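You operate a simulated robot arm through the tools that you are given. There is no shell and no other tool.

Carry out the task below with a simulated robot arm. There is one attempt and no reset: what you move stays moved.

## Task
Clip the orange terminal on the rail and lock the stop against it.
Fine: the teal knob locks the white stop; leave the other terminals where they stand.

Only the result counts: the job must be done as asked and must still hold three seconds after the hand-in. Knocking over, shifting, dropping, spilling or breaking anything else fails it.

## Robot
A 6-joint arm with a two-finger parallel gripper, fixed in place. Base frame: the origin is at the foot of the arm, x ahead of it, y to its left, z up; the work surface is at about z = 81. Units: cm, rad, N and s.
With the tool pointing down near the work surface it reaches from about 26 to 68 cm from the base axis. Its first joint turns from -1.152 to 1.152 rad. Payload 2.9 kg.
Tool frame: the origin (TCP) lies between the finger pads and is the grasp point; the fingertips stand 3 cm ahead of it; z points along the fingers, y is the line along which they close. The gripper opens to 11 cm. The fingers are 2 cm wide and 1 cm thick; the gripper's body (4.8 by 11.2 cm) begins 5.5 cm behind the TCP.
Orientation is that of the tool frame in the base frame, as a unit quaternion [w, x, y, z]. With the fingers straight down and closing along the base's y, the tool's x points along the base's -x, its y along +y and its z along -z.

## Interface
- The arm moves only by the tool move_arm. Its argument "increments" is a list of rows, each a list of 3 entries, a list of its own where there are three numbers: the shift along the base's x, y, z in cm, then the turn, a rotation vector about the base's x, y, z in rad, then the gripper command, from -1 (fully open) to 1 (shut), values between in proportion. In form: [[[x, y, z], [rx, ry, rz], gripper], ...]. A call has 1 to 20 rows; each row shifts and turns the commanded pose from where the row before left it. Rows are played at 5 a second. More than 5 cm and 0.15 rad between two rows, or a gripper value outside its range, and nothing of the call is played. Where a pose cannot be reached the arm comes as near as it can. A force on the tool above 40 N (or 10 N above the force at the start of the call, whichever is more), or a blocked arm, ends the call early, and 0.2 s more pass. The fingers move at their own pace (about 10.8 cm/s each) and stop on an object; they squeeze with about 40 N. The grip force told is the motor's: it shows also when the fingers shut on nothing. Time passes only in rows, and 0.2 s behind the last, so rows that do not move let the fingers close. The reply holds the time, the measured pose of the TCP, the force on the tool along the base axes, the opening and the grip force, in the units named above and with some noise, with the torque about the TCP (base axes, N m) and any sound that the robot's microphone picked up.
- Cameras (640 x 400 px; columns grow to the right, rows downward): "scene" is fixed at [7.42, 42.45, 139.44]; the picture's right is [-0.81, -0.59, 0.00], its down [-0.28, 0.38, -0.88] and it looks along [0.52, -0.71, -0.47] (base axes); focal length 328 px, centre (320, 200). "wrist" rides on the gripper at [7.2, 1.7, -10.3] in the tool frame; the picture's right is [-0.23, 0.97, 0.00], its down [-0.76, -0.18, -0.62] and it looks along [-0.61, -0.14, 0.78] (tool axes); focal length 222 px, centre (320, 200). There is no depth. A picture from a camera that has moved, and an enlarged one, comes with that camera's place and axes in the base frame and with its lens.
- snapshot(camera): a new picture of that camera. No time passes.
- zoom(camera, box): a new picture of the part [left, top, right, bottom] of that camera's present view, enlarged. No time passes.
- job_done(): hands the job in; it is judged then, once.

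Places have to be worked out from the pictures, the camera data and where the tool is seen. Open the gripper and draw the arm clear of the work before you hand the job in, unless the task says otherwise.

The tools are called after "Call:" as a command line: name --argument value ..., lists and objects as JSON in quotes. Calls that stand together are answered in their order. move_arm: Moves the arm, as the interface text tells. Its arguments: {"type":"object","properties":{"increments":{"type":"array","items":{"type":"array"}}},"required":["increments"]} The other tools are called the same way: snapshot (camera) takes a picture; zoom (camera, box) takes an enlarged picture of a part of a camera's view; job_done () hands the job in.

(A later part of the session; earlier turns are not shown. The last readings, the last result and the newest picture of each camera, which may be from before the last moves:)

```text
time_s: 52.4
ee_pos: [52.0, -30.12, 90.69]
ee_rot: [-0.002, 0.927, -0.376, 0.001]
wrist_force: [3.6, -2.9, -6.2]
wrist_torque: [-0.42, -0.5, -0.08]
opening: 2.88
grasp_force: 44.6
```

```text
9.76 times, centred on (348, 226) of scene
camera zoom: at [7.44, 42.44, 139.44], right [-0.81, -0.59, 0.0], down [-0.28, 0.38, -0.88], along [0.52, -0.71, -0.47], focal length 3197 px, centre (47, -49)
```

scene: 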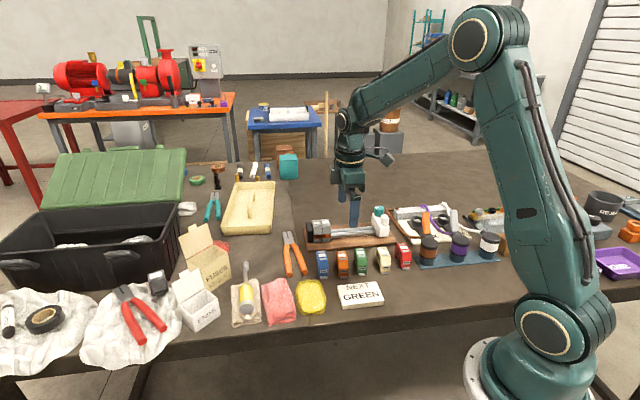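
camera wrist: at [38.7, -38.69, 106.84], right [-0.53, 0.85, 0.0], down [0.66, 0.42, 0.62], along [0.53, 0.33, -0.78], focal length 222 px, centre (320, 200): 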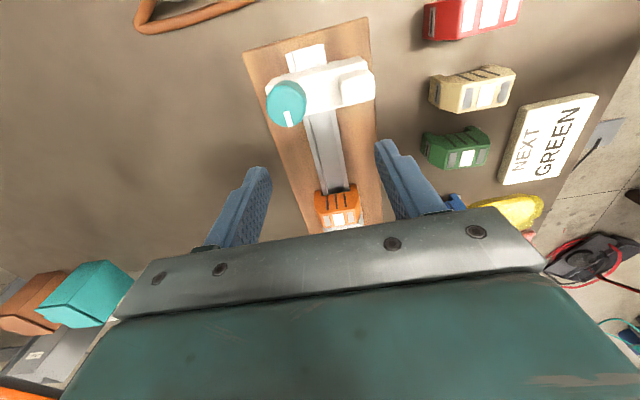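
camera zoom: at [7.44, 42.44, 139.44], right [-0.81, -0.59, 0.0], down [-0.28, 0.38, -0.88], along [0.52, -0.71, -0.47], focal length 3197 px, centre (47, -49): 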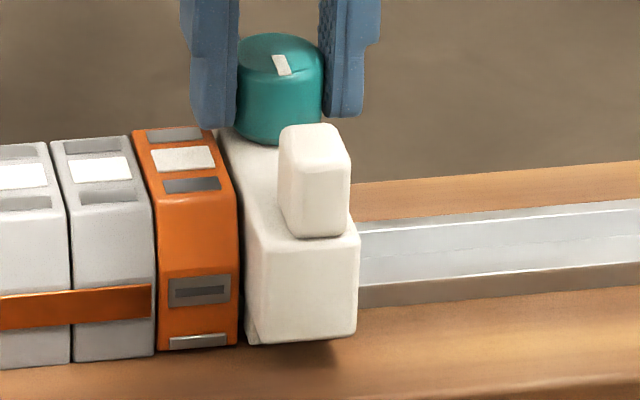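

The stop followed the pull by about 0.2 cm with almost no force, so it is not locked at this end. I check the knob mark's actual angle.

Call:
zoom --camera "wrist" --box '[280, 120, 360, 200]'

Call:
zoom --camera "scene" --box '[340, 200, 372, 240]'

```text
5.00 times, centred on (320, 160) of wrist
camera zoom: at [56.07, -36.47, 100.97], right [-0.84, -0.54, 0.0], down [-0.43, 0.66, 0.62], along [-0.34, 0.53, -0.78], focal length 1111 px, centre (320, 400)
```

zoom: 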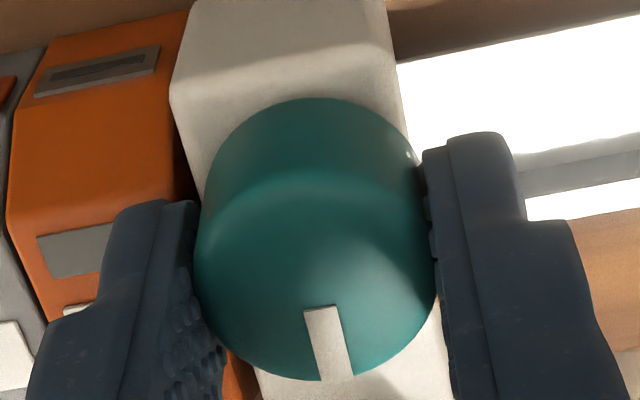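

```text
10.00 times, centred on (356, 220) of scene
camera zoom: at [7.44, 42.44, 139.44], right [-0.81, -0.59, 0.0], down [-0.28, 0.38, -0.88], along [0.52, -0.71, -0.47], focal length 3276 px, centre (-40, 0)
```

zoom: 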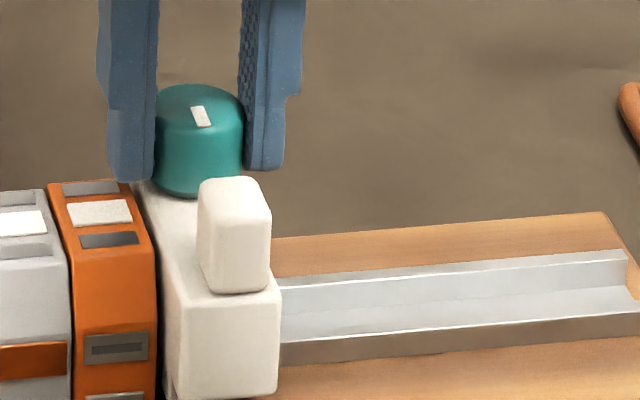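

The mark is at 134°, exactly a quarter turn from the start, so the knob travels between 44° and 134°. I push the stop back toward the terminal and read the force to see how freely it moves in this state.

Call:
move_arm --increments '[[[0.05, 0.05, 0], [0, 0, 0], 1], [[0.05, 0.05, 0], [0, 0, 0], 1], [[0, 0, 0], [0, 0, 0], 1]]'

Call:
zoom --camera "scene" --box '[324, 205, 372, 246]'

```text
time_s: 53.2
ee_pos: [52.08, -30.02, 90.58]
ee_rot: [-0.001, 0.926, -0.377, 0.001]
wrist_force: [5.1, -6.0, 1.5]
wrist_torque: [-0.02, 0.15, 0.0]
opening: 2.88
grasp_force: 45.4
```

```text
9.76 times, centred on (348, 226) of scene
camera zoom: at [7.44, 42.44, 139.44], right [-0.81, -0.59, 0.0], down [-0.28, 0.38, -0.88], along [0.52, -0.71, -0.47], focal length 3197 px, centre (47, -49)
```

zoom: 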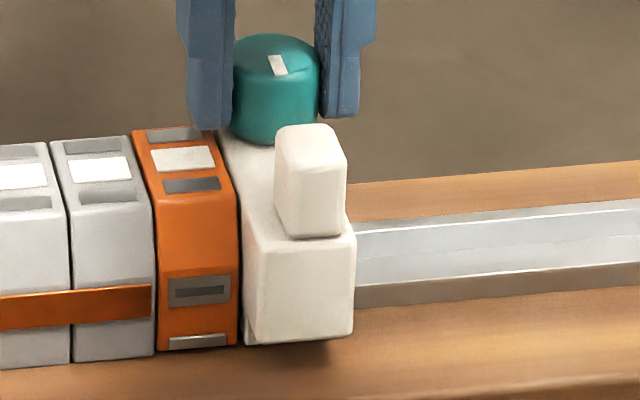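

The stop is free in this state too (about 0 N). I check whether the knob is really at its limit by turning a little further counter-clockwise.

Call:
move_arm --increments '[[[0.06, 0.06, 0], [0, 0, 0.05], 1], [[0, 0, 0], [0, 0, 0.1], 1], [[0, 0, 0], [0, 0, 0.1], 1], [[0, 0, 0], [0, 0, 0], 1]]'

Call:
zoom --camera "wrist" --box '[280, 120, 360, 200]'

Call:
zoom --camera "scene" --box '[324, 205, 372, 246]'

```text
time_s: 54.0
ee_pos: [52.1, -29.92, 90.52]
ee_rot: [-0.006, 0.949, -0.316, -0.007]
wrist_force: [-5.5, -4.2, 6.0]
wrist_torque: [0.24, 0.85, 0.0]
opening: 2.85
grasp_force: 44.7
out of reach, approached as far as the arm can: row 2, 3
stopped in row 3: the force on the tool passed its limit at 65 N (the readings are from after the stop); the commanded pose is now the measured one
```

```text
5.00 times, centred on (320, 160) of wrist
camera zoom: at [57.0, -35.89, 100.84], right [-0.77, -0.64, 0.0], down [-0.5, 0.59, 0.64], along [-0.41, 0.49, -0.77], focal length 1111 px, centre (320, 400)
```

zoom: 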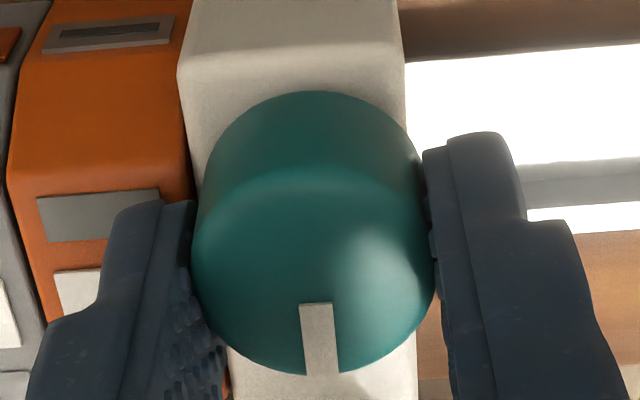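

```text
9.76 times, centred on (348, 226) of scene
camera zoom: at [7.4, 42.44, 139.44], right [-0.81, -0.59, 0.0], down [-0.28, 0.38, -0.88], along [0.52, -0.71, -0.47], focal length 3197 px, centre (47, -49)
```

zoom: 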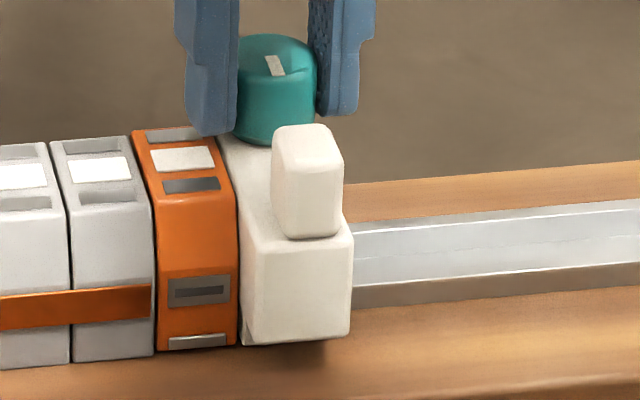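

The limit at 134° is hard, and the wrist is at its own limit too. I let go of the knob, lift and straighten, so I can test the stop cleanly by its handle.

Call:
move_arm --increments '[[[0, 0, 0], [0, 0, 0], 0.4], [[0, 0, 0], [0, 0, 0], 0.36], [[0, 0, 1.0], [0, 0, 0], 0.36], [[0, 0, 2.0], [0, 0, 0], 0.2], [[0, 0, 3.5], [0, 0, -0.05], 0.2], [[0, 0, 0], [0, 0, -0.15], 0.2], [[0, 0, 0], [0, 0, -0.15], 0.2], [[0, 0, 0], [0, 0, -0.15], 0.2], [[0, 0, 0], [0, 0, -0.15], 0.2], [[0, 0, 0], [0, 0, -0.15], 0.2], [[0, 0, 0], [0, 0, -0.15], 0.2], [[0, 0, 0], [0, 0, -0.15], 0.2], [[0, 0, 0], [0, 0, -0.15], 0.2], [[0, 0, 0], [0, 0, -0.15], 0.2], [[0, 0, 0], [0, 0, -0.15], 0.2], [[0, 0, 0], [0, 0, -0.15], 0.2], [[0, 0, 0], [0, 0, 0], 0.2]]'

Call:
zoom --camera "scene" --box '[324, 205, 372, 246]'

Call:
zoom --camera "wrist" --box '[200, 60, 440, 240]'

```text
time_s: 57.5
ee_pos: [52.33, -29.86, 97.08]
ee_rot: [0.008, -0.389, 0.921, 0.0]
wrist_force: [0.5, -1.6, -0.1]
wrist_torque: [-0.01, -0.01, 0.04]
opening: 4.4
grasp_force: 0.0
```

```text
9.76 times, centred on (348, 226) of scene
camera zoom: at [7.42, 42.45, 139.44], right [-0.81, -0.59, 0.0], down [-0.28, 0.38, -0.88], along [0.52, -0.71, -0.47], focal length 3197 px, centre (47, -49)
```

zoom: 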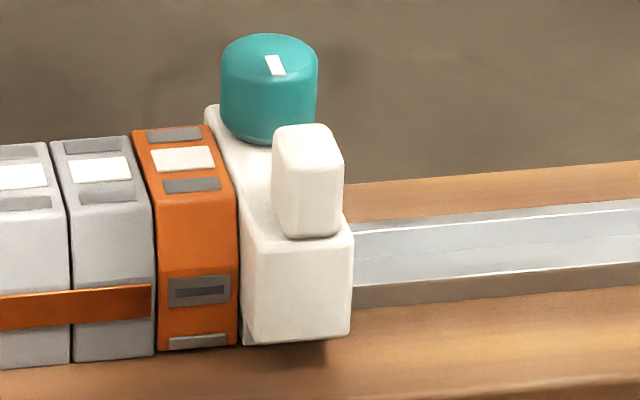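

```text
2.22 times, centred on (320, 150) of wrist
camera zoom: at [45.82, -33.94, 107.23], right [-0.54, 0.84, 0.0], down [0.65, 0.42, 0.63], along [0.54, 0.34, -0.77], focal length 494 px, centre (320, 311)
```

zoom: 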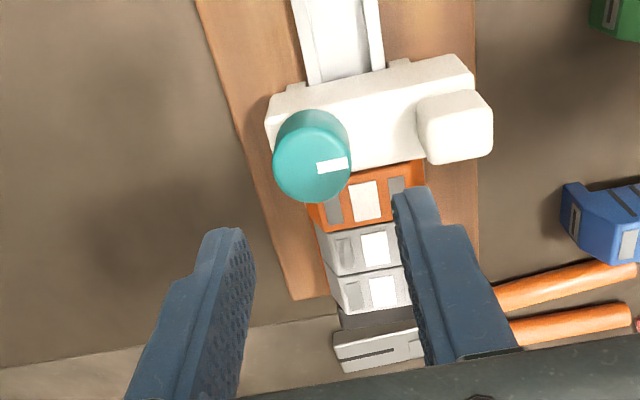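

The stop is still touching the terminal and the mark points toward the handle. I go back to the handle (at about (48.55, -26.2)) to test how firmly the stop holds.

Call:
move_arm --increments '[[[-1.9, 1.8, 0], [-0.006, 0.0147, 0], 0.22], [[-1.88, 1.84, 0], [0, 0, 0.01], 0.22], [[0, 0, -2.5], [0, 0, 0], 0.22], [[0, 0, 0], [0, 0, 0], 0.22]]'

Call:
zoom --camera "wrist" --box '[220, 100, 420, 240]'

```text
time_s: 58.5
ee_pos: [48.46, -26.32, 94.55]
ee_rot: [0.0, -0.395, 0.919, -0.002]
wrist_force: [0.0, 0.0, 0.2]
wrist_torque: [-0.01, -0.01, 0.02]
opening: 4.29
grasp_force: 0.1
```

```text
2.86 times, centred on (320, 170) of wrist
camera zoom: at [42.24, -30.34, 104.98], right [-0.55, 0.83, 0.0], down [0.65, 0.43, 0.62], along [0.52, 0.34, -0.78], focal length 635 px, centre (320, 286)
```

zoom: 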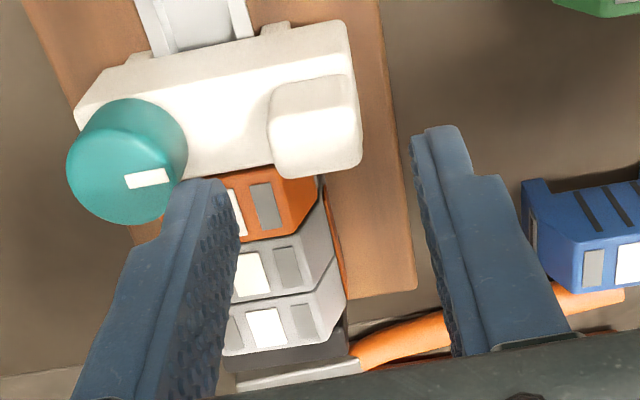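

Aligned. I go down and grip the handle.

Call:
move_arm --increments '[[[0, 0.05, -1.5], [0, 0, -0.02], 0.22], [[0, 0, -1.5], [0, 0, 0], 0.22], [[0, 0, -0.9], [0, 0, 0], 0.22], [[0, 0, 0], [0, 0, 0], 0.45], [[0, 0, 0], [0, 0, 0], 0.6], [[0, 0, 0], [0, 0, 0], 1], [[0, 0, 0], [0, 0, 0], 1]]'

```text
time_s: 60.1
ee_pos: [48.53, -26.3, 90.74]
ee_rot: [0.001, -0.385, 0.923, -0.002]
wrist_force: [14.3, -13.8, -7.3]
wrist_torque: [0.07, -0.24, -0.19]
opening: 2.34
grasp_force: 44.9
```

The grip is on with an across-rail load, which I unload. Then I pull slightly away from the terminal and read the force along the rail.

Call:
move_arm --increments '[[[0.07, -0.07, -0.04], [0, 0, 0], 1], [[0, 0, 0], [0, 0, 0], 1]]'

Call:
move_arm --increments '[[[-0.05, -0.05, 0], [0, 0, 0], 1], [[0, 0, 0], [0, 0, 0], 1]]'

Call:
move_arm --increments '[[[-0.05, -0.05, 0], [0, 0, 0], 1], [[0, 0, 0], [0, 0, 0], 1]]'

Call:
zoom --camera "scene" --box '[324, 205, 372, 246]'

```text
time_s: 60.8
ee_pos: [48.57, -26.29, 90.69]
ee_rot: [0.001, -0.386, 0.923, -0.001]
wrist_force: [9.0, -7.8, -1.5]
wrist_torque: [0.02, -0.33, -0.31]
opening: 2.34
grasp_force: 45.1
```

```text
time_s: 61.4
ee_pos: [48.49, -26.2, 90.72]
ee_rot: [0.001, -0.386, 0.922, 0.0]
wrist_force: [8.9, -8.1, -3.7]
wrist_torque: [0.06, -0.28, -0.16]
opening: 2.34
grasp_force: 44.8
```

```text
time_s: 62.0
ee_pos: [48.38, -26.4, 90.86]
ee_rot: [-0.001, -0.386, 0.923, -0.001]
wrist_force: [7.4, -7.0, -1.1]
wrist_torque: [-0.03, -0.19, -0.13]
opening: 2.32
grasp_force: 45.0
```

```text
9.76 times, centred on (348, 226) of scene
camera zoom: at [7.44, 42.43, 139.44], right [-0.81, -0.59, 0.0], down [-0.28, 0.38, -0.88], along [0.52, -0.71, -0.47], focal length 3197 px, centre (47, -49)
```

zoom: 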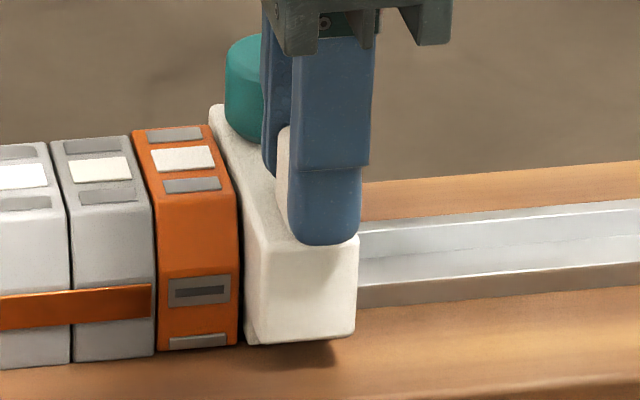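

The stop moves with almost no force, so the counter-clockwise end is the open one and the lock must be clockwise, against resistance. I push the stop back into contact and then tighten clockwise with a better grip.

Call:
move_arm --increments '[[[0.05, 0.05, 0], [0, 0, 0], 1], [[0.05, 0.05, 0], [0, 0, 0], 1], [[0.04, 0.04, 0], [0, 0, 0], 1], [[0, 0, 0], [0, 0, 0], 1]]'

Call:
zoom --camera "scene" --box '[324, 205, 372, 246]'

```text
time_s: 63.0
ee_pos: [48.38, -26.15, 90.67]
ee_rot: [-0.001, -0.385, 0.923, 0.0]
wrist_force: [0.2, -6.4, 3.3]
wrist_torque: [0.1, -0.08, -0.05]
opening: 2.34
grasp_force: 45.6
```

```text
9.76 times, centred on (348, 226) of scene
camera zoom: at [7.42, 42.44, 139.44], right [-0.81, -0.59, 0.0], down [-0.28, 0.38, -0.88], along [0.52, -0.71, -0.47], focal length 3197 px, centre (47, -49)
```

zoom: 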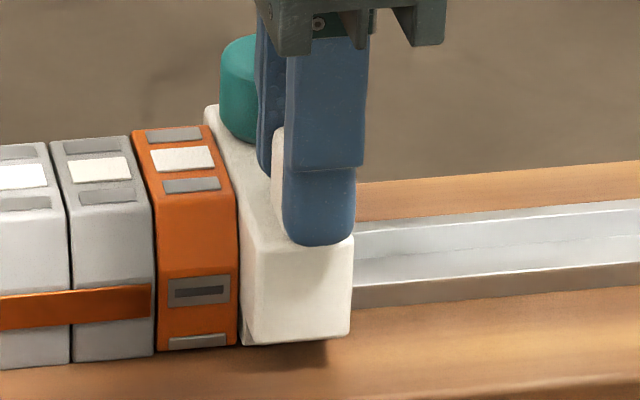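

Contact is confirmed (about 4.4 N). I release, lift, move above the knob and turn the tool to a yaw that leaves room for a full clockwise turn.

Call:
move_arm --increments '[[[0.02, 0.02, 0], [0, 0, 0], 1], [[0, 0, 0], [0, 0, 0], 0.4], [[0, 0, 0], [0, 0, 0], 0.28], [[0, 0, 1.5], [0, 0, 0], 0.28], [[0, 0, 2.5], [0, 0, 0.15], 0.2], [[1.9, -1.9, 0], [0, 0, 0.15], 0.2], [[1.87, -1.87, 0], [0, 0, 0.15], 0.2], [[0, 0, 0], [0, 0, 0.15], 0.2], [[0, 0, 0], [0, 0, 0.15], 0.2], [[0, 0, 0], [0, 0, 0.15], 0.2], [[0, 0, 0], [0, 0, 0.15], 0.2], [[0, 0, 0], [0, 0, 0.15], 0.2], [[0, 0, 0], [0, 0, 0.1], 0.2], [[0, 0, 0], [0, 0, 0], 0.2]]'

Call:
zoom --camera "wrist" --box '[220, 80, 420, 220]'

Call:
zoom --camera "scene" --box '[324, 195, 372, 246]'

```text
time_s: 66.0
ee_pos: [52.2, -29.97, 94.72]
ee_rot: [-0.001, 0.866, -0.501, 0.001]
wrist_force: [0.2, -0.1, 0.6]
wrist_torque: [-0.01, -0.02, 0.02]
opening: 4.4
grasp_force: 0.1
```

```text
2.86 times, centred on (320, 150) of wrist
camera zoom: at [54.41, -37.2, 104.97], right [-0.96, -0.29, 0.0], down [-0.23, 0.75, 0.62], along [-0.18, 0.6, -0.78], focal length 635 px, centre (320, 343)
```

zoom: 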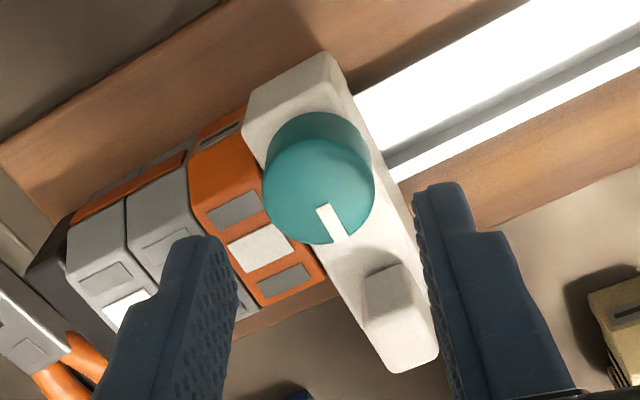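

```text
7.84 times, centred on (348, 220) of scene
camera zoom: at [7.42, 42.45, 139.44], right [-0.81, -0.59, 0.0], down [-0.28, 0.38, -0.88], along [0.52, -0.71, -0.47], focal length 2570 px, centre (100, 39)
```

zoom: 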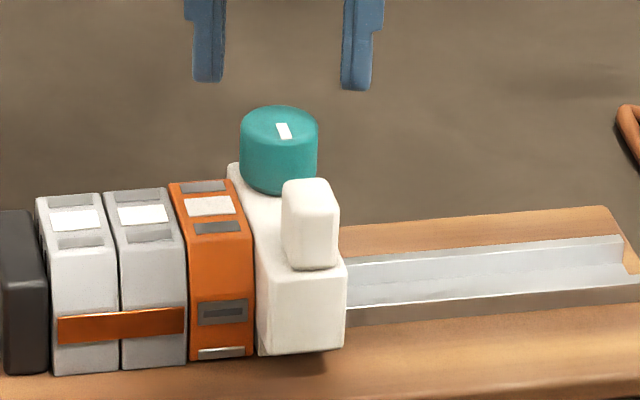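

The knob is centred under the tool. I descend, biased slightly toward the terminal so that closing can't open a gap, and grip the knob.

Call:
move_arm --increments '[[[0.12, 0.05, -1.5], [0, 0, 0], 0.2], [[0, 0, -1.5], [0, 0, 0], 0.2], [[0, 0, -1.2], [0, 0, 0], 0.2], [[0, 0, 0], [0, 0, 0], 0.4], [[0, 0, 0], [0, 0, 0], 0.6], [[0, 0, 0], [0, 0, 0], 1], [[0, 0, 0], [0, 0, 0], 1]]'

Call:
zoom --camera "scene" --box '[324, 195, 372, 246]'

```text
time_s: 67.5
ee_pos: [52.33, -30.06, 90.53]
ee_rot: [0.001, 0.865, -0.503, 0.0]
wrist_force: [-12.5, -7.4, -0.7]
wrist_torque: [-0.2, 0.27, 0.0]
opening: 2.91
grasp_force: 45.3
```

```text
7.84 times, centred on (348, 220) of scene
camera zoom: at [7.39, 42.43, 139.45], right [-0.81, -0.59, 0.0], down [-0.28, 0.38, -0.88], along [0.52, -0.71, -0.47], focal length 2570 px, centre (100, 39)
```

zoom: 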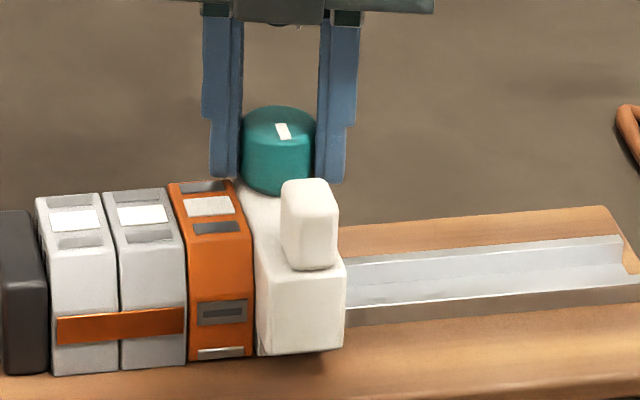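

The stop is pressed against the terminal at about 14 N. I turn the knob clockwise back toward its starting angle.

Call:
move_arm --increments '[[[0, 0, 0], [0, 0, -0.12], 1], [[0, 0, 0], [0, 0, -0.12], 1], [[0, 0, 0], [0, 0, -0.12], 1], [[0, 0, 0], [0, 0, -0.12], 1], [[0, 0, 0], [0, 0, -0.12], 1], [[0, 0, 0], [0, 0, -0.12], 1], [[0, 0, 0], [0, 0, 0], 1]]'

Call:
move_arm --increments '[[[0, 0, 0], [0, 0, -0.12], 1], [[0, 0, 0], [0, 0, -0.12], 1], [[0, 0, 0], [0, 0, -0.12], 1], [[0, 0, 0], [0, 0, -0.12], 1], [[0, 0, 0], [0, 0, -0.12], 1], [[0, 0, 0], [0, 0, -0.12], 1], [[0, 0, 0], [0, 0, 0], 1]]'

Call:
zoom --camera "wrist" --box '[280, 120, 360, 200]'

```text
time_s: 69.2
ee_pos: [52.31, -30.05, 90.53]
ee_rot: [0.0, -0.631, 0.776, -0.001]
wrist_force: [-16.8, -12.2, -2.1]
wrist_torque: [-0.29, 0.42, -0.02]
opening: 2.84
grasp_force: 45.5
```

```text
time_s: 70.8
ee_pos: [52.4, -30.12, 90.6]
ee_rot: [0.0, -0.318, 0.948, -0.001]
wrist_force: [-10.6, -16.6, 0.1]
wrist_torque: [-0.35, 0.28, 0.01]
opening: 2.88
grasp_force: 44.7
```

```text
5.00 times, centred on (320, 160) of wrist
camera zoom: at [45.65, -33.1, 100.81], right [-0.41, 0.91, 0.0], down [0.71, 0.32, 0.62], along [0.57, 0.25, -0.78], focal length 1111 px, centre (320, 400)
```

zoom: 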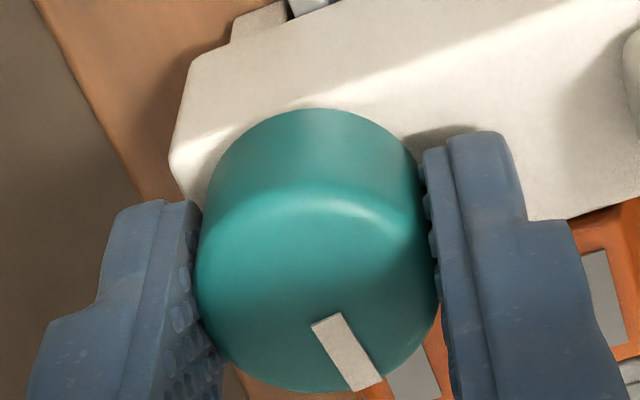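

The mark follows (now about 51°) with almost no torque. I continue clockwise in small steps through 44° and watch the torque.

Call:
move_arm --increments '[[[0, 0, 0], [0, 0, -0.08], 1], [[0, 0, 0], [0, 0, -0.08], 1], [[0, 0, 0], [0, 0, 0], 1]]'

Call:
move_arm --increments '[[[0, 0, 0], [0, 0, -0.06], 1], [[0, 0, 0], [0, 0, 0], 1]]'

Call:
zoom --camera "wrist" --box '[280, 120, 360, 200]'

```text
time_s: 71.5
ee_pos: [52.51, -29.94, 90.59]
ee_rot: [0.001, -0.242, 0.97, -0.002]
wrist_force: [-2.8, -19.1, -2.8]
wrist_torque: [-0.53, 0.17, 0.27]
opening: 2.88
grasp_force: 44.8
```

```text
time_s: 72.2
ee_pos: [52.53, -29.99, 90.51]
ee_rot: [0.002, -0.214, 0.977, -0.002]
wrist_force: [8.9, -20.1, -8.5]
wrist_torque: [-0.44, -0.27, 0.33]
opening: 2.88
grasp_force: 45.2
```

```text
5.00 times, centred on (320, 160) of wrist
camera zoom: at [45.26, -31.53, 100.79], right [-0.2, 0.98, 0.0], down [0.76, 0.16, 0.63], along [0.61, 0.12, -0.78], focal length 1111 px, centre (320, 400)
```

zoom: 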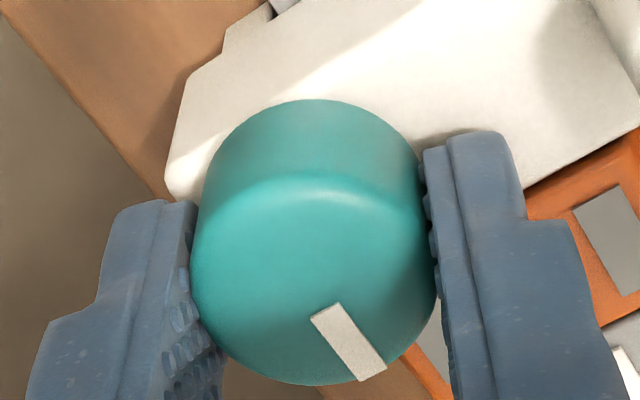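

The torque builds to 0.33 N·m and the mark stops at about 42°. With this clockwise torque on, I test whether the stop now resists a pull.

Call:
move_arm --increments '[[[-0.1, 0.05, 0.02], [0, 0, -0.05], 1], [[0, 0, 0], [0, 0, -0.05], 1], [[0, 0, 0], [0, 0, 0], 1]]'

Call:
move_arm --increments '[[[-0.08, -0.08, 0], [0, 0, 0], 1], [[0, 0, 0], [0, 0, 0], 1]]'

Call:
move_arm --increments '[[[-0.08, -0.08, 0], [0, 0, 0], 1], [[0, 0, 0], [0, 0, 0], 1]]'

Call:
zoom --camera "scene" --box '[324, 205, 372, 246]'

Call:
zoom --camera "wrist" --box '[280, 120, 360, 200]'

```text
time_s: 73.0
ee_pos: [52.58, -29.97, 90.56]
ee_rot: [0.003, -0.164, 0.986, -0.003]
wrist_force: [19.0, -22.2, -6.1]
wrist_torque: [-0.49, -0.46, 0.48]
opening: 2.86
grasp_force: 44.8
```

```text
time_s: 73.5
ee_pos: [52.53, -29.98, 90.45]
ee_rot: [0.003, -0.166, 0.986, -0.003]
wrist_force: [18.0, -15.8, -2.9]
wrist_torque: [-0.14, -1.21, 0.22]
opening: 2.88
grasp_force: 45.1
```

```text
time_s: 74.2
ee_pos: [52.38, -30.25, 90.45]
ee_rot: [0.003, -0.164, 0.986, -0.003]
wrist_force: [19.4, -18.0, -3.4]
wrist_torque: [-0.27, -0.92, 0.26]
opening: 2.86
grasp_force: 45.0
```

```text
9.76 times, centred on (348, 226) of scene
camera zoom: at [7.47, 42.4, 139.45], right [-0.81, -0.59, 0.0], down [-0.28, 0.38, -0.88], along [0.52, -0.71, -0.48], focal length 3197 px, centre (47, -49)
```

zoom: 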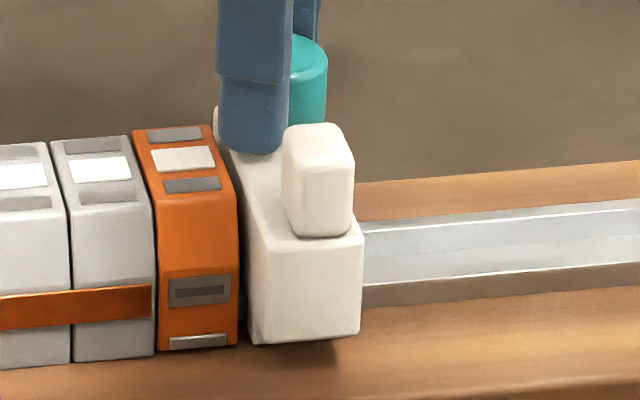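

```text
5.00 times, centred on (320, 160) of wrist
camera zoom: at [44.94, -30.98, 100.79], right [-0.1, 0.99, -0.01], down [0.77, 0.08, 0.63], along [0.63, 0.06, -0.78], focal length 1111 px, centre (320, 400)
```

zoom: 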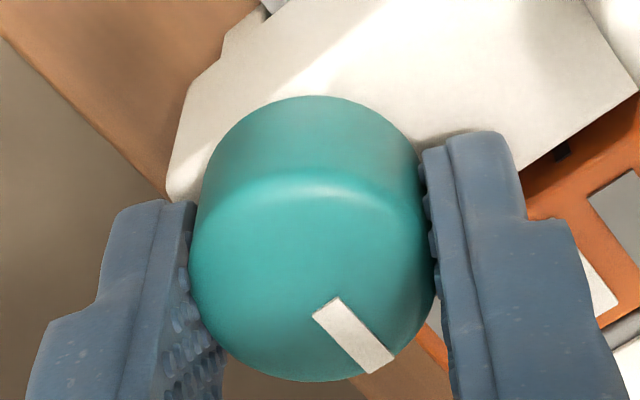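

The stop still moved with no resistance, so torque at either limit does not clamp it. I push it back to contact, let go of the knob and look closely at the knob and stop for any marking or mechanism I missed.

Call:
move_arm --increments '[[[0.06, 0.02, 0], [0, 0, 0.05], 1], [[0.08, 0.08, 0], [0, 0, 0.05], 1], [[0.06, 0.06, 0], [0, 0, 0.05], 1], [[0, 0, 0], [0, 0, 0], 1]]'

Call:
move_arm --increments '[[[0, 0, 0], [0, 0, 0], 0.4], [[0, 0, 0], [0, 0, 0], 0.3], [[0, 0, 1.5], [0, 0, 0], 0.3], [[0, 0, 2.5], [0, 0, 0], 0.1], [[-1, -1, 1], [0, 0, 0], -0.1], [[-1, -1, 0], [0, 0, 0], -0.1], [[0, 0, 0], [0, 0, 0], -0.1]]'

Call:
zoom --camera "wrist" --box '[240, 60, 400, 200]'

Call:
zoom --camera "scene" --box '[332, 200, 368, 240]'

```text
time_s: 75.2
ee_pos: [52.61, -29.97, 90.62]
ee_rot: [0.001, -0.237, 0.971, -0.004]
wrist_force: [13.9, -19.1, 3.2]
wrist_torque: [-0.69, -0.06, 0.07]
opening: 2.88
grasp_force: 45.5
```

```text
time_s: 76.8
ee_pos: [50.56, -32.09, 95.59]
ee_rot: [-0.001, -0.238, 0.971, -0.001]
wrist_force: [0.1, -0.2, -0.7]
wrist_torque: [0.0, 0.01, -0.02]
opening: 6.04
grasp_force: 0.1
```

```text
2.86 times, centred on (320, 130) of wrist
camera zoom: at [43.26, -33.84, 105.87], right [-0.25, 0.97, 0.0], down [0.76, 0.2, 0.62], along [0.6, 0.15, -0.78], focal length 635 px, centre (320, 400)
```

zoom: 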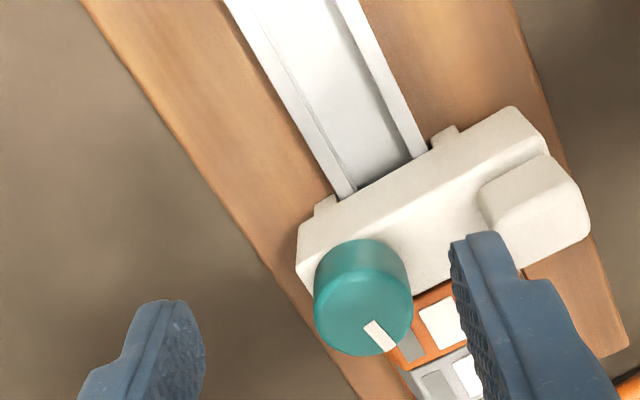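

```text
10.00 times, centred on (350, 220) of scene
camera zoom: at [7.42, 42.45, 139.44], right [-0.81, -0.59, 0.0], down [-0.28, 0.38, -0.88], along [0.52, -0.71, -0.47], focal length 3276 px, centre (20, 0)
```

zoom: 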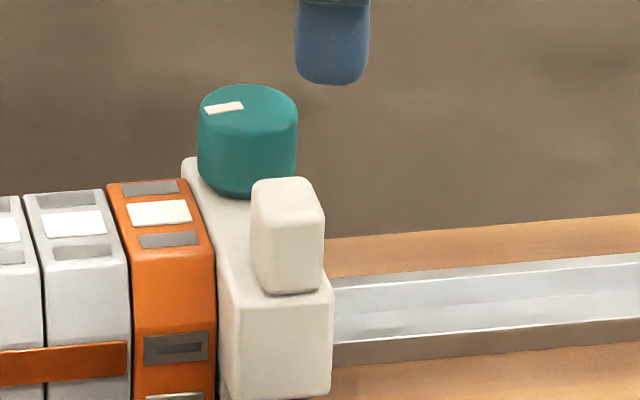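

There are no markings. The mark is back at its start angle and the stop is touching. Since a quarter turn counter-clockwise is the only other position, I turn it there again, this time holding full torque at the end while testing. I re-grip with more wrist range left.

Call:
move_arm --increments '[[[0.9, 1.05, 0], [0, 0, -0.13], 0.15], [[0.9, 1.05, 0], [0, 0, -0.13], 0.15], [[0, 0, -1.5], [0, 0, -0.12], 0.15], [[0, 0, -1.5], [0, 0, 0], 0.15], [[0, 0, -1.0], [0, 0, 0], 0.15], [[0, 0, -1.1], [0, 0, 0], 0.15], [[0, 0, 0], [0, 0, 0], 0.15]]'

Call:
zoom --camera "wrist" --box '[240, 100, 400, 220]'

Call:
zoom --camera "scene" --box '[332, 195, 368, 240]'

```text
time_s: 78.3
ee_pos: [52.2, -29.63, 90.32]
ee_rot: [-0.002, -0.049, 0.999, 0.0]
wrist_force: [0.2, 0.0, -0.1]
wrist_torque: [0.03, 0.03, -0.01]
opening: 4.68
grasp_force: 0.0
```

```text
3.33 times, centred on (320, 160) of wrist
camera zoom: at [44.83, -28.79, 100.65], right [0.13, 0.99, 0.0], down [0.78, -0.1, 0.62], along [0.62, -0.08, -0.78], focal length 740 px, centre (320, 333)
```

zoom: 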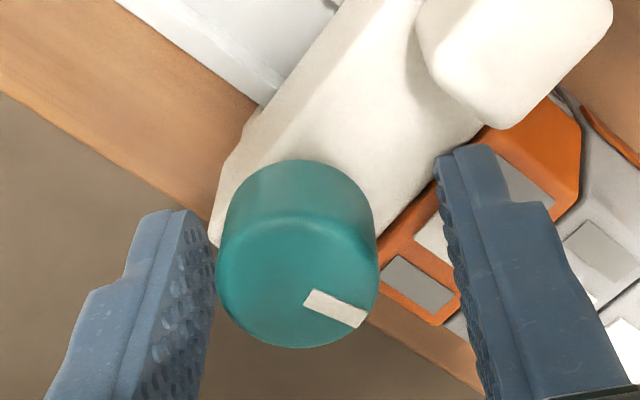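

```text
8.89 times, centred on (350, 218) of scene
camera zoom: at [7.42, 42.45, 139.44], right [-0.81, -0.59, 0.0], down [-0.28, 0.38, -0.88], along [0.52, -0.71, -0.47], focal length 2912 px, centre (53, 44)
```

zoom: 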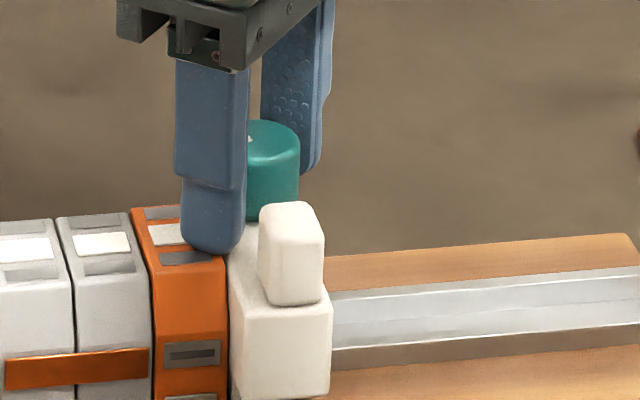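

The tool is about 0.4 cm off in y. I correct it and raise a little for clearance over the orange top, then close.

Call:
move_arm --increments '[[[0.1, -0.2, 0.25], [0, 0, 0], 0.15], [[0.08, -0.22, 0], [0, 0, 0], 0.15], [[0, 0, 0], [0, 0, 0], 0.4], [[0, 0, 0], [0, 0, 0], 0.6], [[0, 0, 0], [0, 0, 0], 1], [[0, 0, 0], [0, 0, 0], 1]]'

Call:
zoom --camera "wrist" --box '[240, 100, 400, 220]'

```text
time_s: 79.8
ee_pos: [52.38, -30.07, 90.77]
ee_rot: [-0.001, -0.049, 0.999, 0.0]
wrist_force: [-1.6, 3.7, 1.0]
wrist_torque: [0.09, 0.11, -0.03]
opening: 2.89
grasp_force: 44.5
```

```text
3.33 times, centred on (320, 160) of wrist
camera zoom: at [45.01, -29.25, 100.96], right [0.13, 0.99, 0.0], down [0.78, -0.1, 0.62], along [0.62, -0.08, -0.78], focal length 740 px, centre (320, 333)
```

zoom: 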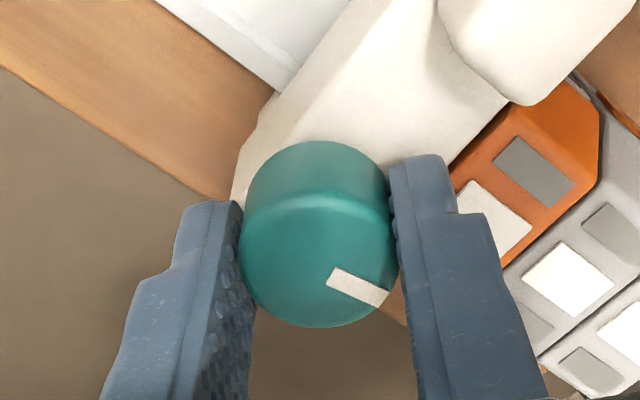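

The knob is gripped with small loads. I push the stop gently onto the terminal and turn counter-clockwise, logging the loads along the way.

Call:
move_arm --increments '[[[0.06, 0.06, 0], [0, 0, 0], 1], [[0, 0, 0], [0, 0, 0.12], 1], [[0, 0, 0], [0, 0, 0.12], 1], [[0, 0, 0], [0, 0, 0.12], 1], [[0, 0, 0], [0, 0, 0.12], 1], [[0, 0, 0], [0, 0, 0], 1]]'

Call:
move_arm --increments '[[[0, 0, 0], [0, 0, 0.12], 1], [[0, 0, 0], [0, 0, 0.12], 1], [[0, 0, 0], [0, 0, 0.12], 1], [[0, 0, 0], [0, 0, 0.12], 1], [[0, 0, 0], [0, 0, 0], 1]]'

Call:
move_arm --increments '[[[0, 0, 0], [0, 0, 0.12], 1], [[0, 0, 0], [0, 0, 0.12], 1], [[0, 0, 0], [0, 0, 0.12], 1], [[0, 0, 0], [0, 0, 0.12], 1], [[0, 0, 0], [0, 0, 0], 1]]'

Call:
zoom --camera "wrist" --box '[240, 100, 400, 220]'

```text
time_s: 81.2
ee_pos: [52.38, -30.13, 90.66]
ee_rot: [-0.001, -0.287, 0.958, 0.001]
wrist_force: [-8.3, 8.5, -0.1]
wrist_torque: [0.11, 0.45, -0.05]
opening: 2.86
grasp_force: 44.7
```

```text
time_s: 82.3
ee_pos: [52.29, -30.08, 90.7]
ee_rot: [-0.001, -0.506, 0.862, 0.001]
wrist_force: [-12.0, 12.3, 1.7]
wrist_torque: [0.3, 0.33, 0.0]
opening: 2.87
grasp_force: 45.4
```

```text
time_s: 83.5
ee_pos: [52.3, -30.07, 90.66]
ee_rot: [-0.001, -0.696, 0.718, 0.0]
wrist_force: [-13.0, 10.4, 4.0]
wrist_torque: [0.34, 0.4, -0.31]
opening: 2.89
grasp_force: 45.0
```

```text
3.33 times, centred on (320, 160) of wrist
camera zoom: at [50.46, -37.38, 100.95], right [-0.97, 0.26, 0.0], down [0.2, 0.76, 0.62], along [0.16, 0.6, -0.78], focal length 740 px, centre (320, 333)
```

zoom: 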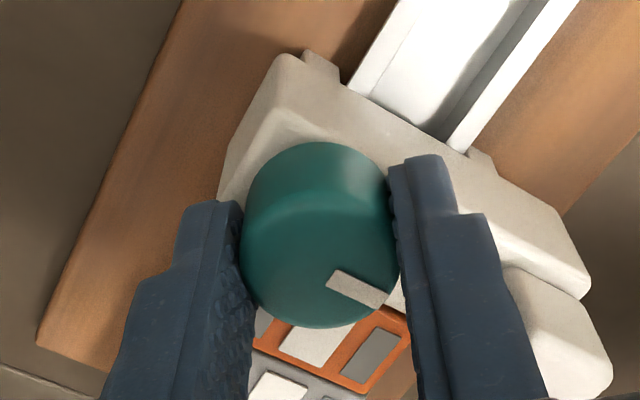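

The torque begins to rise at about 135–140°. I add more turn to hold full torque and look at the mark.

Call:
move_arm --increments '[[[0, 0, 0], [0, 0, 0.06], 1], [[0, 0, 0], [0, 0, 0.06], 1], [[0, 0, 0], [0, 0, 0], 1]]'

Call:
zoom --camera "wrist" --box '[280, 120, 360, 200]'

Call:
move_arm --increments '[[[0, 0, 0], [0, 0, 0.1], 1], [[0, 0, 0], [0, 0, 0.1], 1], [[0, 0, 0], [0, 0, 0], 1]]'

Call:
zoom --camera "wrist" --box '[280, 120, 360, 200]'

```text
time_s: 84.3
ee_pos: [52.31, -30.17, 90.7]
ee_rot: [0.0, 0.738, -0.675, 0.001]
wrist_force: [-10.4, -0.7, 0.9]
wrist_torque: [-0.15, 0.31, -0.56]
opening: 2.87
grasp_force: 45.1
```

```text
5.00 times, centred on (320, 160) of wrist
camera zoom: at [51.3, -37.57, 100.96], right [-0.99, 0.14, 0.0], down [0.11, 0.78, 0.62], along [0.09, 0.62, -0.78], focal length 1111 px, centre (320, 400)
```

zoom: 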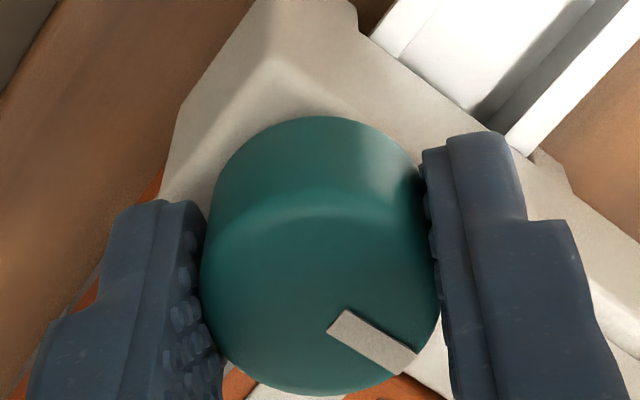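

```text
time_s: 85.2
ee_pos: [52.34, -30.05, 90.71]
ee_rot: [0.0, 0.803, -0.596, 0.0]
wrist_force: [-12.5, 1.8, 1.8]
wrist_torque: [0.05, 0.4, -0.38]
opening: 2.87
grasp_force: 44.9
```

```text
5.00 times, centred on (320, 160) of wrist
camera zoom: at [52.82, -37.63, 100.94], right [-1.0, -0.06, 0.0], down [-0.05, 0.78, 0.62], along [-0.04, 0.62, -0.78], focal length 1111 px, centre (320, 400)
```

zoom: 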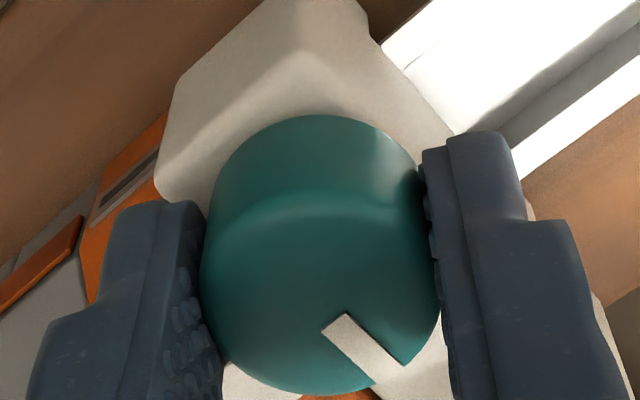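

The mark stays at about 135–136° under up to 0.56 N·m, so the knob is hard at its end. I pull gently while holding that torque to see whether it grips now.

Call:
move_arm --increments '[[[-0.06, -0.06, 0], [0, 0, 0.03], 1], [[0, 0, 0], [0, 0, 0], 1]]'

Call:
move_arm --increments '[[[-0.06, -0.06, 0], [0, 0, 0.03], 1], [[0, 0, 0], [0, 0, 0], 1]]'

Call:
zoom --camera "scene" --box '[324, 205, 372, 246]'

Call:
move_arm --increments '[[[-0.06, -0.06, 0], [0, 0, 0.03], 1], [[0, 0, 0], [0, 0, 0], 1]]'

Call:
zoom --camera "scene" --box '[324, 205, 372, 246]'

```text
time_s: 85.8
ee_pos: [52.37, -30.25, 90.59]
ee_rot: [-0.001, 0.811, -0.585, 0.001]
wrist_force: [-7.7, 1.8, -1.8]
wrist_torque: [-0.01, 0.21, -0.44]
opening: 2.89
grasp_force: 45.1
```

```text
time_s: 86.3
ee_pos: [52.24, -30.32, 90.76]
ee_rot: [-0.001, 0.82, -0.572, 0.0]
wrist_force: [-4.7, 6.7, -1.7]
wrist_torque: [-0.16, -0.01, -0.41]
opening: 2.87
grasp_force: 44.9
```

```text
9.76 times, centred on (348, 226) of scene
camera zoom: at [7.41, 42.46, 139.43], right [-0.81, -0.59, 0.0], down [-0.28, 0.38, -0.88], along [0.52, -0.71, -0.47], focal length 3197 px, centre (47, -49)
```

zoom: 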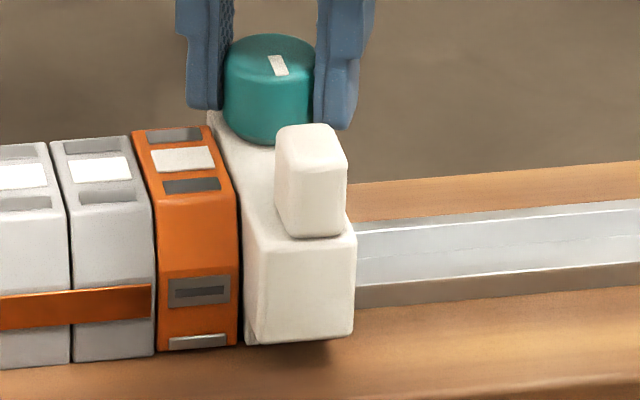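

```text
time_s: 87.0
ee_pos: [52.25, -30.24, 90.57]
ee_rot: [0.0, 0.828, -0.561, 0.0]
wrist_force: [-3.8, 3.7, -3.1]
wrist_torque: [0.13, 0.14, -0.51]
opening: 2.86
grasp_force: 45.5
```

```text
9.76 times, centred on (348, 226) of scene
camera zoom: at [7.42, 42.46, 139.44], right [-0.81, -0.59, 0.0], down [-0.28, 0.38, -0.88], along [0.52, -0.71, -0.47], focal length 3197 px, centre (47, -49)
```

zoom: 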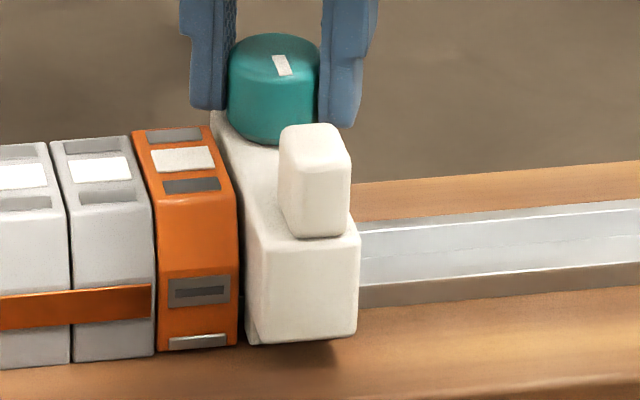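

It still follows the pull. To compare with the first slide (about 2 N drag at the 44° mark), I do a similar longer move here and read the drag.

Call:
move_arm --increments '[[[-0.25, -0.25, 0], [0, 0, -0.03], 1], [[-0.25, -0.25, 0], [0, 0, -0.03], 1], [[-0.25, -0.25, 0], [0, 0, 0], 1], [[-0.25, -0.25, 0], [0, 0, 0], 1], [[0, 0, 0], [0, 0, 0], 1]]'

Call:
move_arm --increments '[[[-0.25, -0.25, 0], [0, 0, 0], 1], [[-0.25, -0.25, 0], [0, 0, 0], 1], [[-0.25, -0.25, 0], [0, 0, 0], 1], [[-0.25, -0.25, 0], [0, 0, 0], 1]]'

Call:
zoom --camera "scene" --box '[320, 195, 384, 246]'

```text
time_s: 88.2
ee_pos: [51.12, -31.45, 90.62]
ee_rot: [0.0, 0.811, -0.586, 0.001]
wrist_force: [-0.1, 1.0, -2.2]
wrist_torque: [0.0, -0.06, -0.04]
opening: 2.9
grasp_force: 45.2
```

```text
time_s: 89.2
ee_pos: [50.25, -32.39, 90.63]
ee_rot: [0.0, 0.811, -0.585, 0.002]
wrist_force: [1.7, -2.1, -0.2]
wrist_torque: [0.32, 0.05, -0.05]
opening: 2.87
grasp_force: 45.3
```

```text
7.84 times, centred on (352, 220) of scene
camera zoom: at [7.43, 42.44, 139.44], right [-0.81, -0.59, 0.0], down [-0.28, 0.38, -0.88], along [0.52, -0.71, -0.47], focal length 2570 px, centre (69, 39)
```

zoom: 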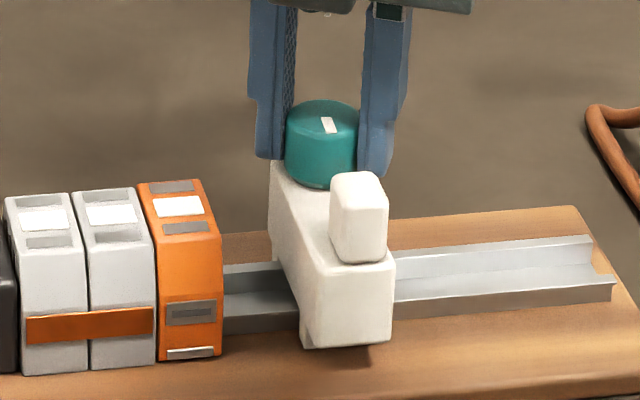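

Drag here is about zero, less than the 2 N seen at the start. I turn clockwise back to the 44° end right here, away from the terminals, and measure the drag there with torque applied.

Call:
move_arm --increments '[[[0, 0, 0], [0, 0, -0.13], 1], [[0, 0, 0], [0, 0, -0.13], 1], [[0, 0, 0], [0, 0, -0.13], 1], [[0, 0, 0], [0, 0, -0.13], 1], [[0, 0, 0], [0, 0, -0.13], 1], [[0, 0, 0], [0, 0, -0.13], 1], [[0, 0, 0], [0, 0, -0.13], 1], [[0, 0, 0], [0, 0, -0.13], 1], [[0, 0, 0], [0, 0, -0.13], 1], [[0, 0, 0], [0, 0, -0.13], 1], [[0, 0, 0], [0, 0, 0], 1]]'

Call:
move_arm --increments '[[[0, 0, 0], [0, 0, -0.1], 1], [[0, 0, 0], [0, 0, -0.1], 1], [[0, 0, 0], [0, 0, -0.1], 1], [[0, 0, 0], [0, 0, 0], 1]]'

Call:
zoom --camera "wrist" --box '[280, 120, 360, 200]'

```text
time_s: 91.5
ee_pos: [50.11, -32.41, 90.68]
ee_rot: [-0.002, -0.289, 0.957, 0.0]
wrist_force: [-11.7, 11.7, -0.2]
wrist_torque: [0.51, -0.08, 0.0]
opening: 2.84
grasp_force: 44.9
```

```text
time_s: 92.5
ee_pos: [50.13, -32.39, 90.73]
ee_rot: [-0.002, -0.145, 0.989, 0.001]
wrist_force: [-13.0, 14.8, -1.8]
wrist_torque: [0.48, 0.15, 0.55]
opening: 2.88
grasp_force: 44.8
```

```text
5.00 times, centred on (320, 160) of wrist
camera zoom: at [42.81, -32.8, 100.98], right [-0.06, 1.0, 0.0], down [0.78, 0.05, 0.62], along [0.62, 0.04, -0.78], focal length 1111 px, centre (320, 400)
```

zoom: 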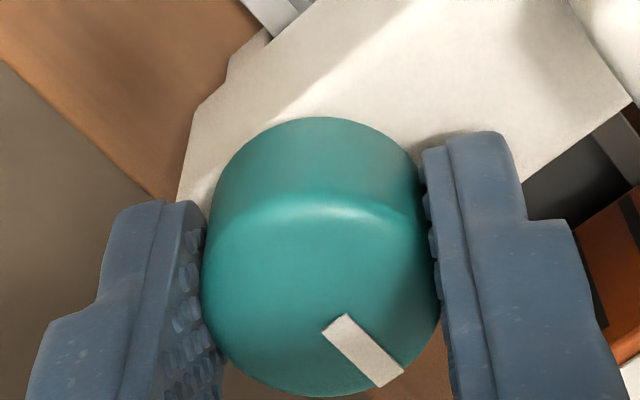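

The mark is at about 44.6° with 0.55 N·m clockwise. I test the drag here with the torque on.

Call:
move_arm --increments '[[[-0.15, -0.15, 0], [0, 0, -0.03], 1], [[-0.15, -0.15, 0], [0, 0, -0.03], 1]]'

Call:
zoom --camera "scene" --box '[320, 195, 384, 246]'

```text
time_s: 93.2
ee_pos: [50.05, -32.63, 90.7]
ee_rot: [-0.001, -0.116, 0.993, 0.001]
wrist_force: [-12.6, 17.1, -3.1]
wrist_torque: [0.66, -0.36, 0.62]
opening: 2.87
grasp_force: 45.3
```

```text
7.84 times, centred on (352, 220) of scene
camera zoom: at [7.39, 42.49, 139.43], right [-0.81, -0.59, 0.0], down [-0.28, 0.38, -0.88], along [0.52, -0.71, -0.47], focal length 2570 px, centre (69, 39)
```

zoom: 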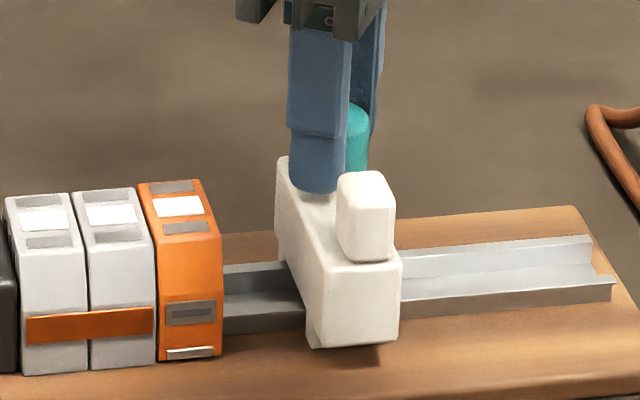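

There is some resistance now (about 3 N, and it moved less than commanded). I pull once more to see if the force builds.

Call:
move_arm --increments '[[[-0.15, -0.15, 0], [0, 0, -0.03], 1], [[-0.15, -0.15, 0], [0, 0, -0.03], 1]]'

Call:
zoom --camera "scene" --box '[320, 195, 384, 246]'

Call:
zoom --camera "wrist" --box '[280, 120, 360, 200]'

```text
time_s: 93.8
ee_pos: [49.49, -32.82, 90.67]
ee_rot: [-0.004, -0.086, 0.996, 0.002]
wrist_force: [-15.2, 20.7, 1.5]
wrist_torque: [0.66, -0.19, 0.58]
opening: 2.88
grasp_force: 45.2
```

```text
7.84 times, centred on (352, 220) of scene
camera zoom: at [7.38, 42.5, 139.42], right [-0.81, -0.59, 0.0], down [-0.28, 0.38, -0.88], along [0.52, -0.71, -0.47], focal length 2570 px, centre (69, 39)
```

zoom: 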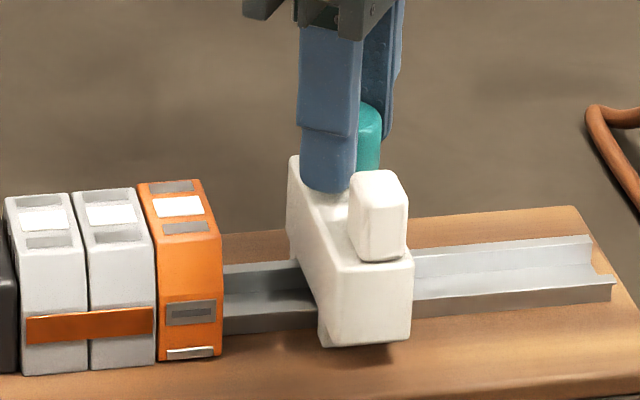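

```text
5.00 times, centred on (320, 160) of wrist
camera zoom: at [42.16, -32.48, 101.0], right [0.06, 1.0, 0.0], down [0.78, -0.05, 0.62], along [0.62, -0.03, -0.79], focal length 1111 px, centre (320, 400)
```

zoom: 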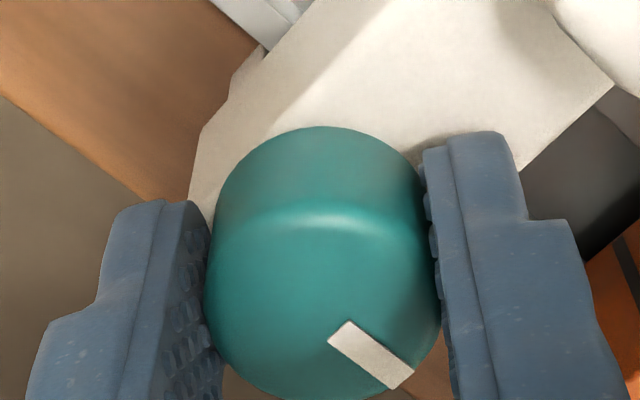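

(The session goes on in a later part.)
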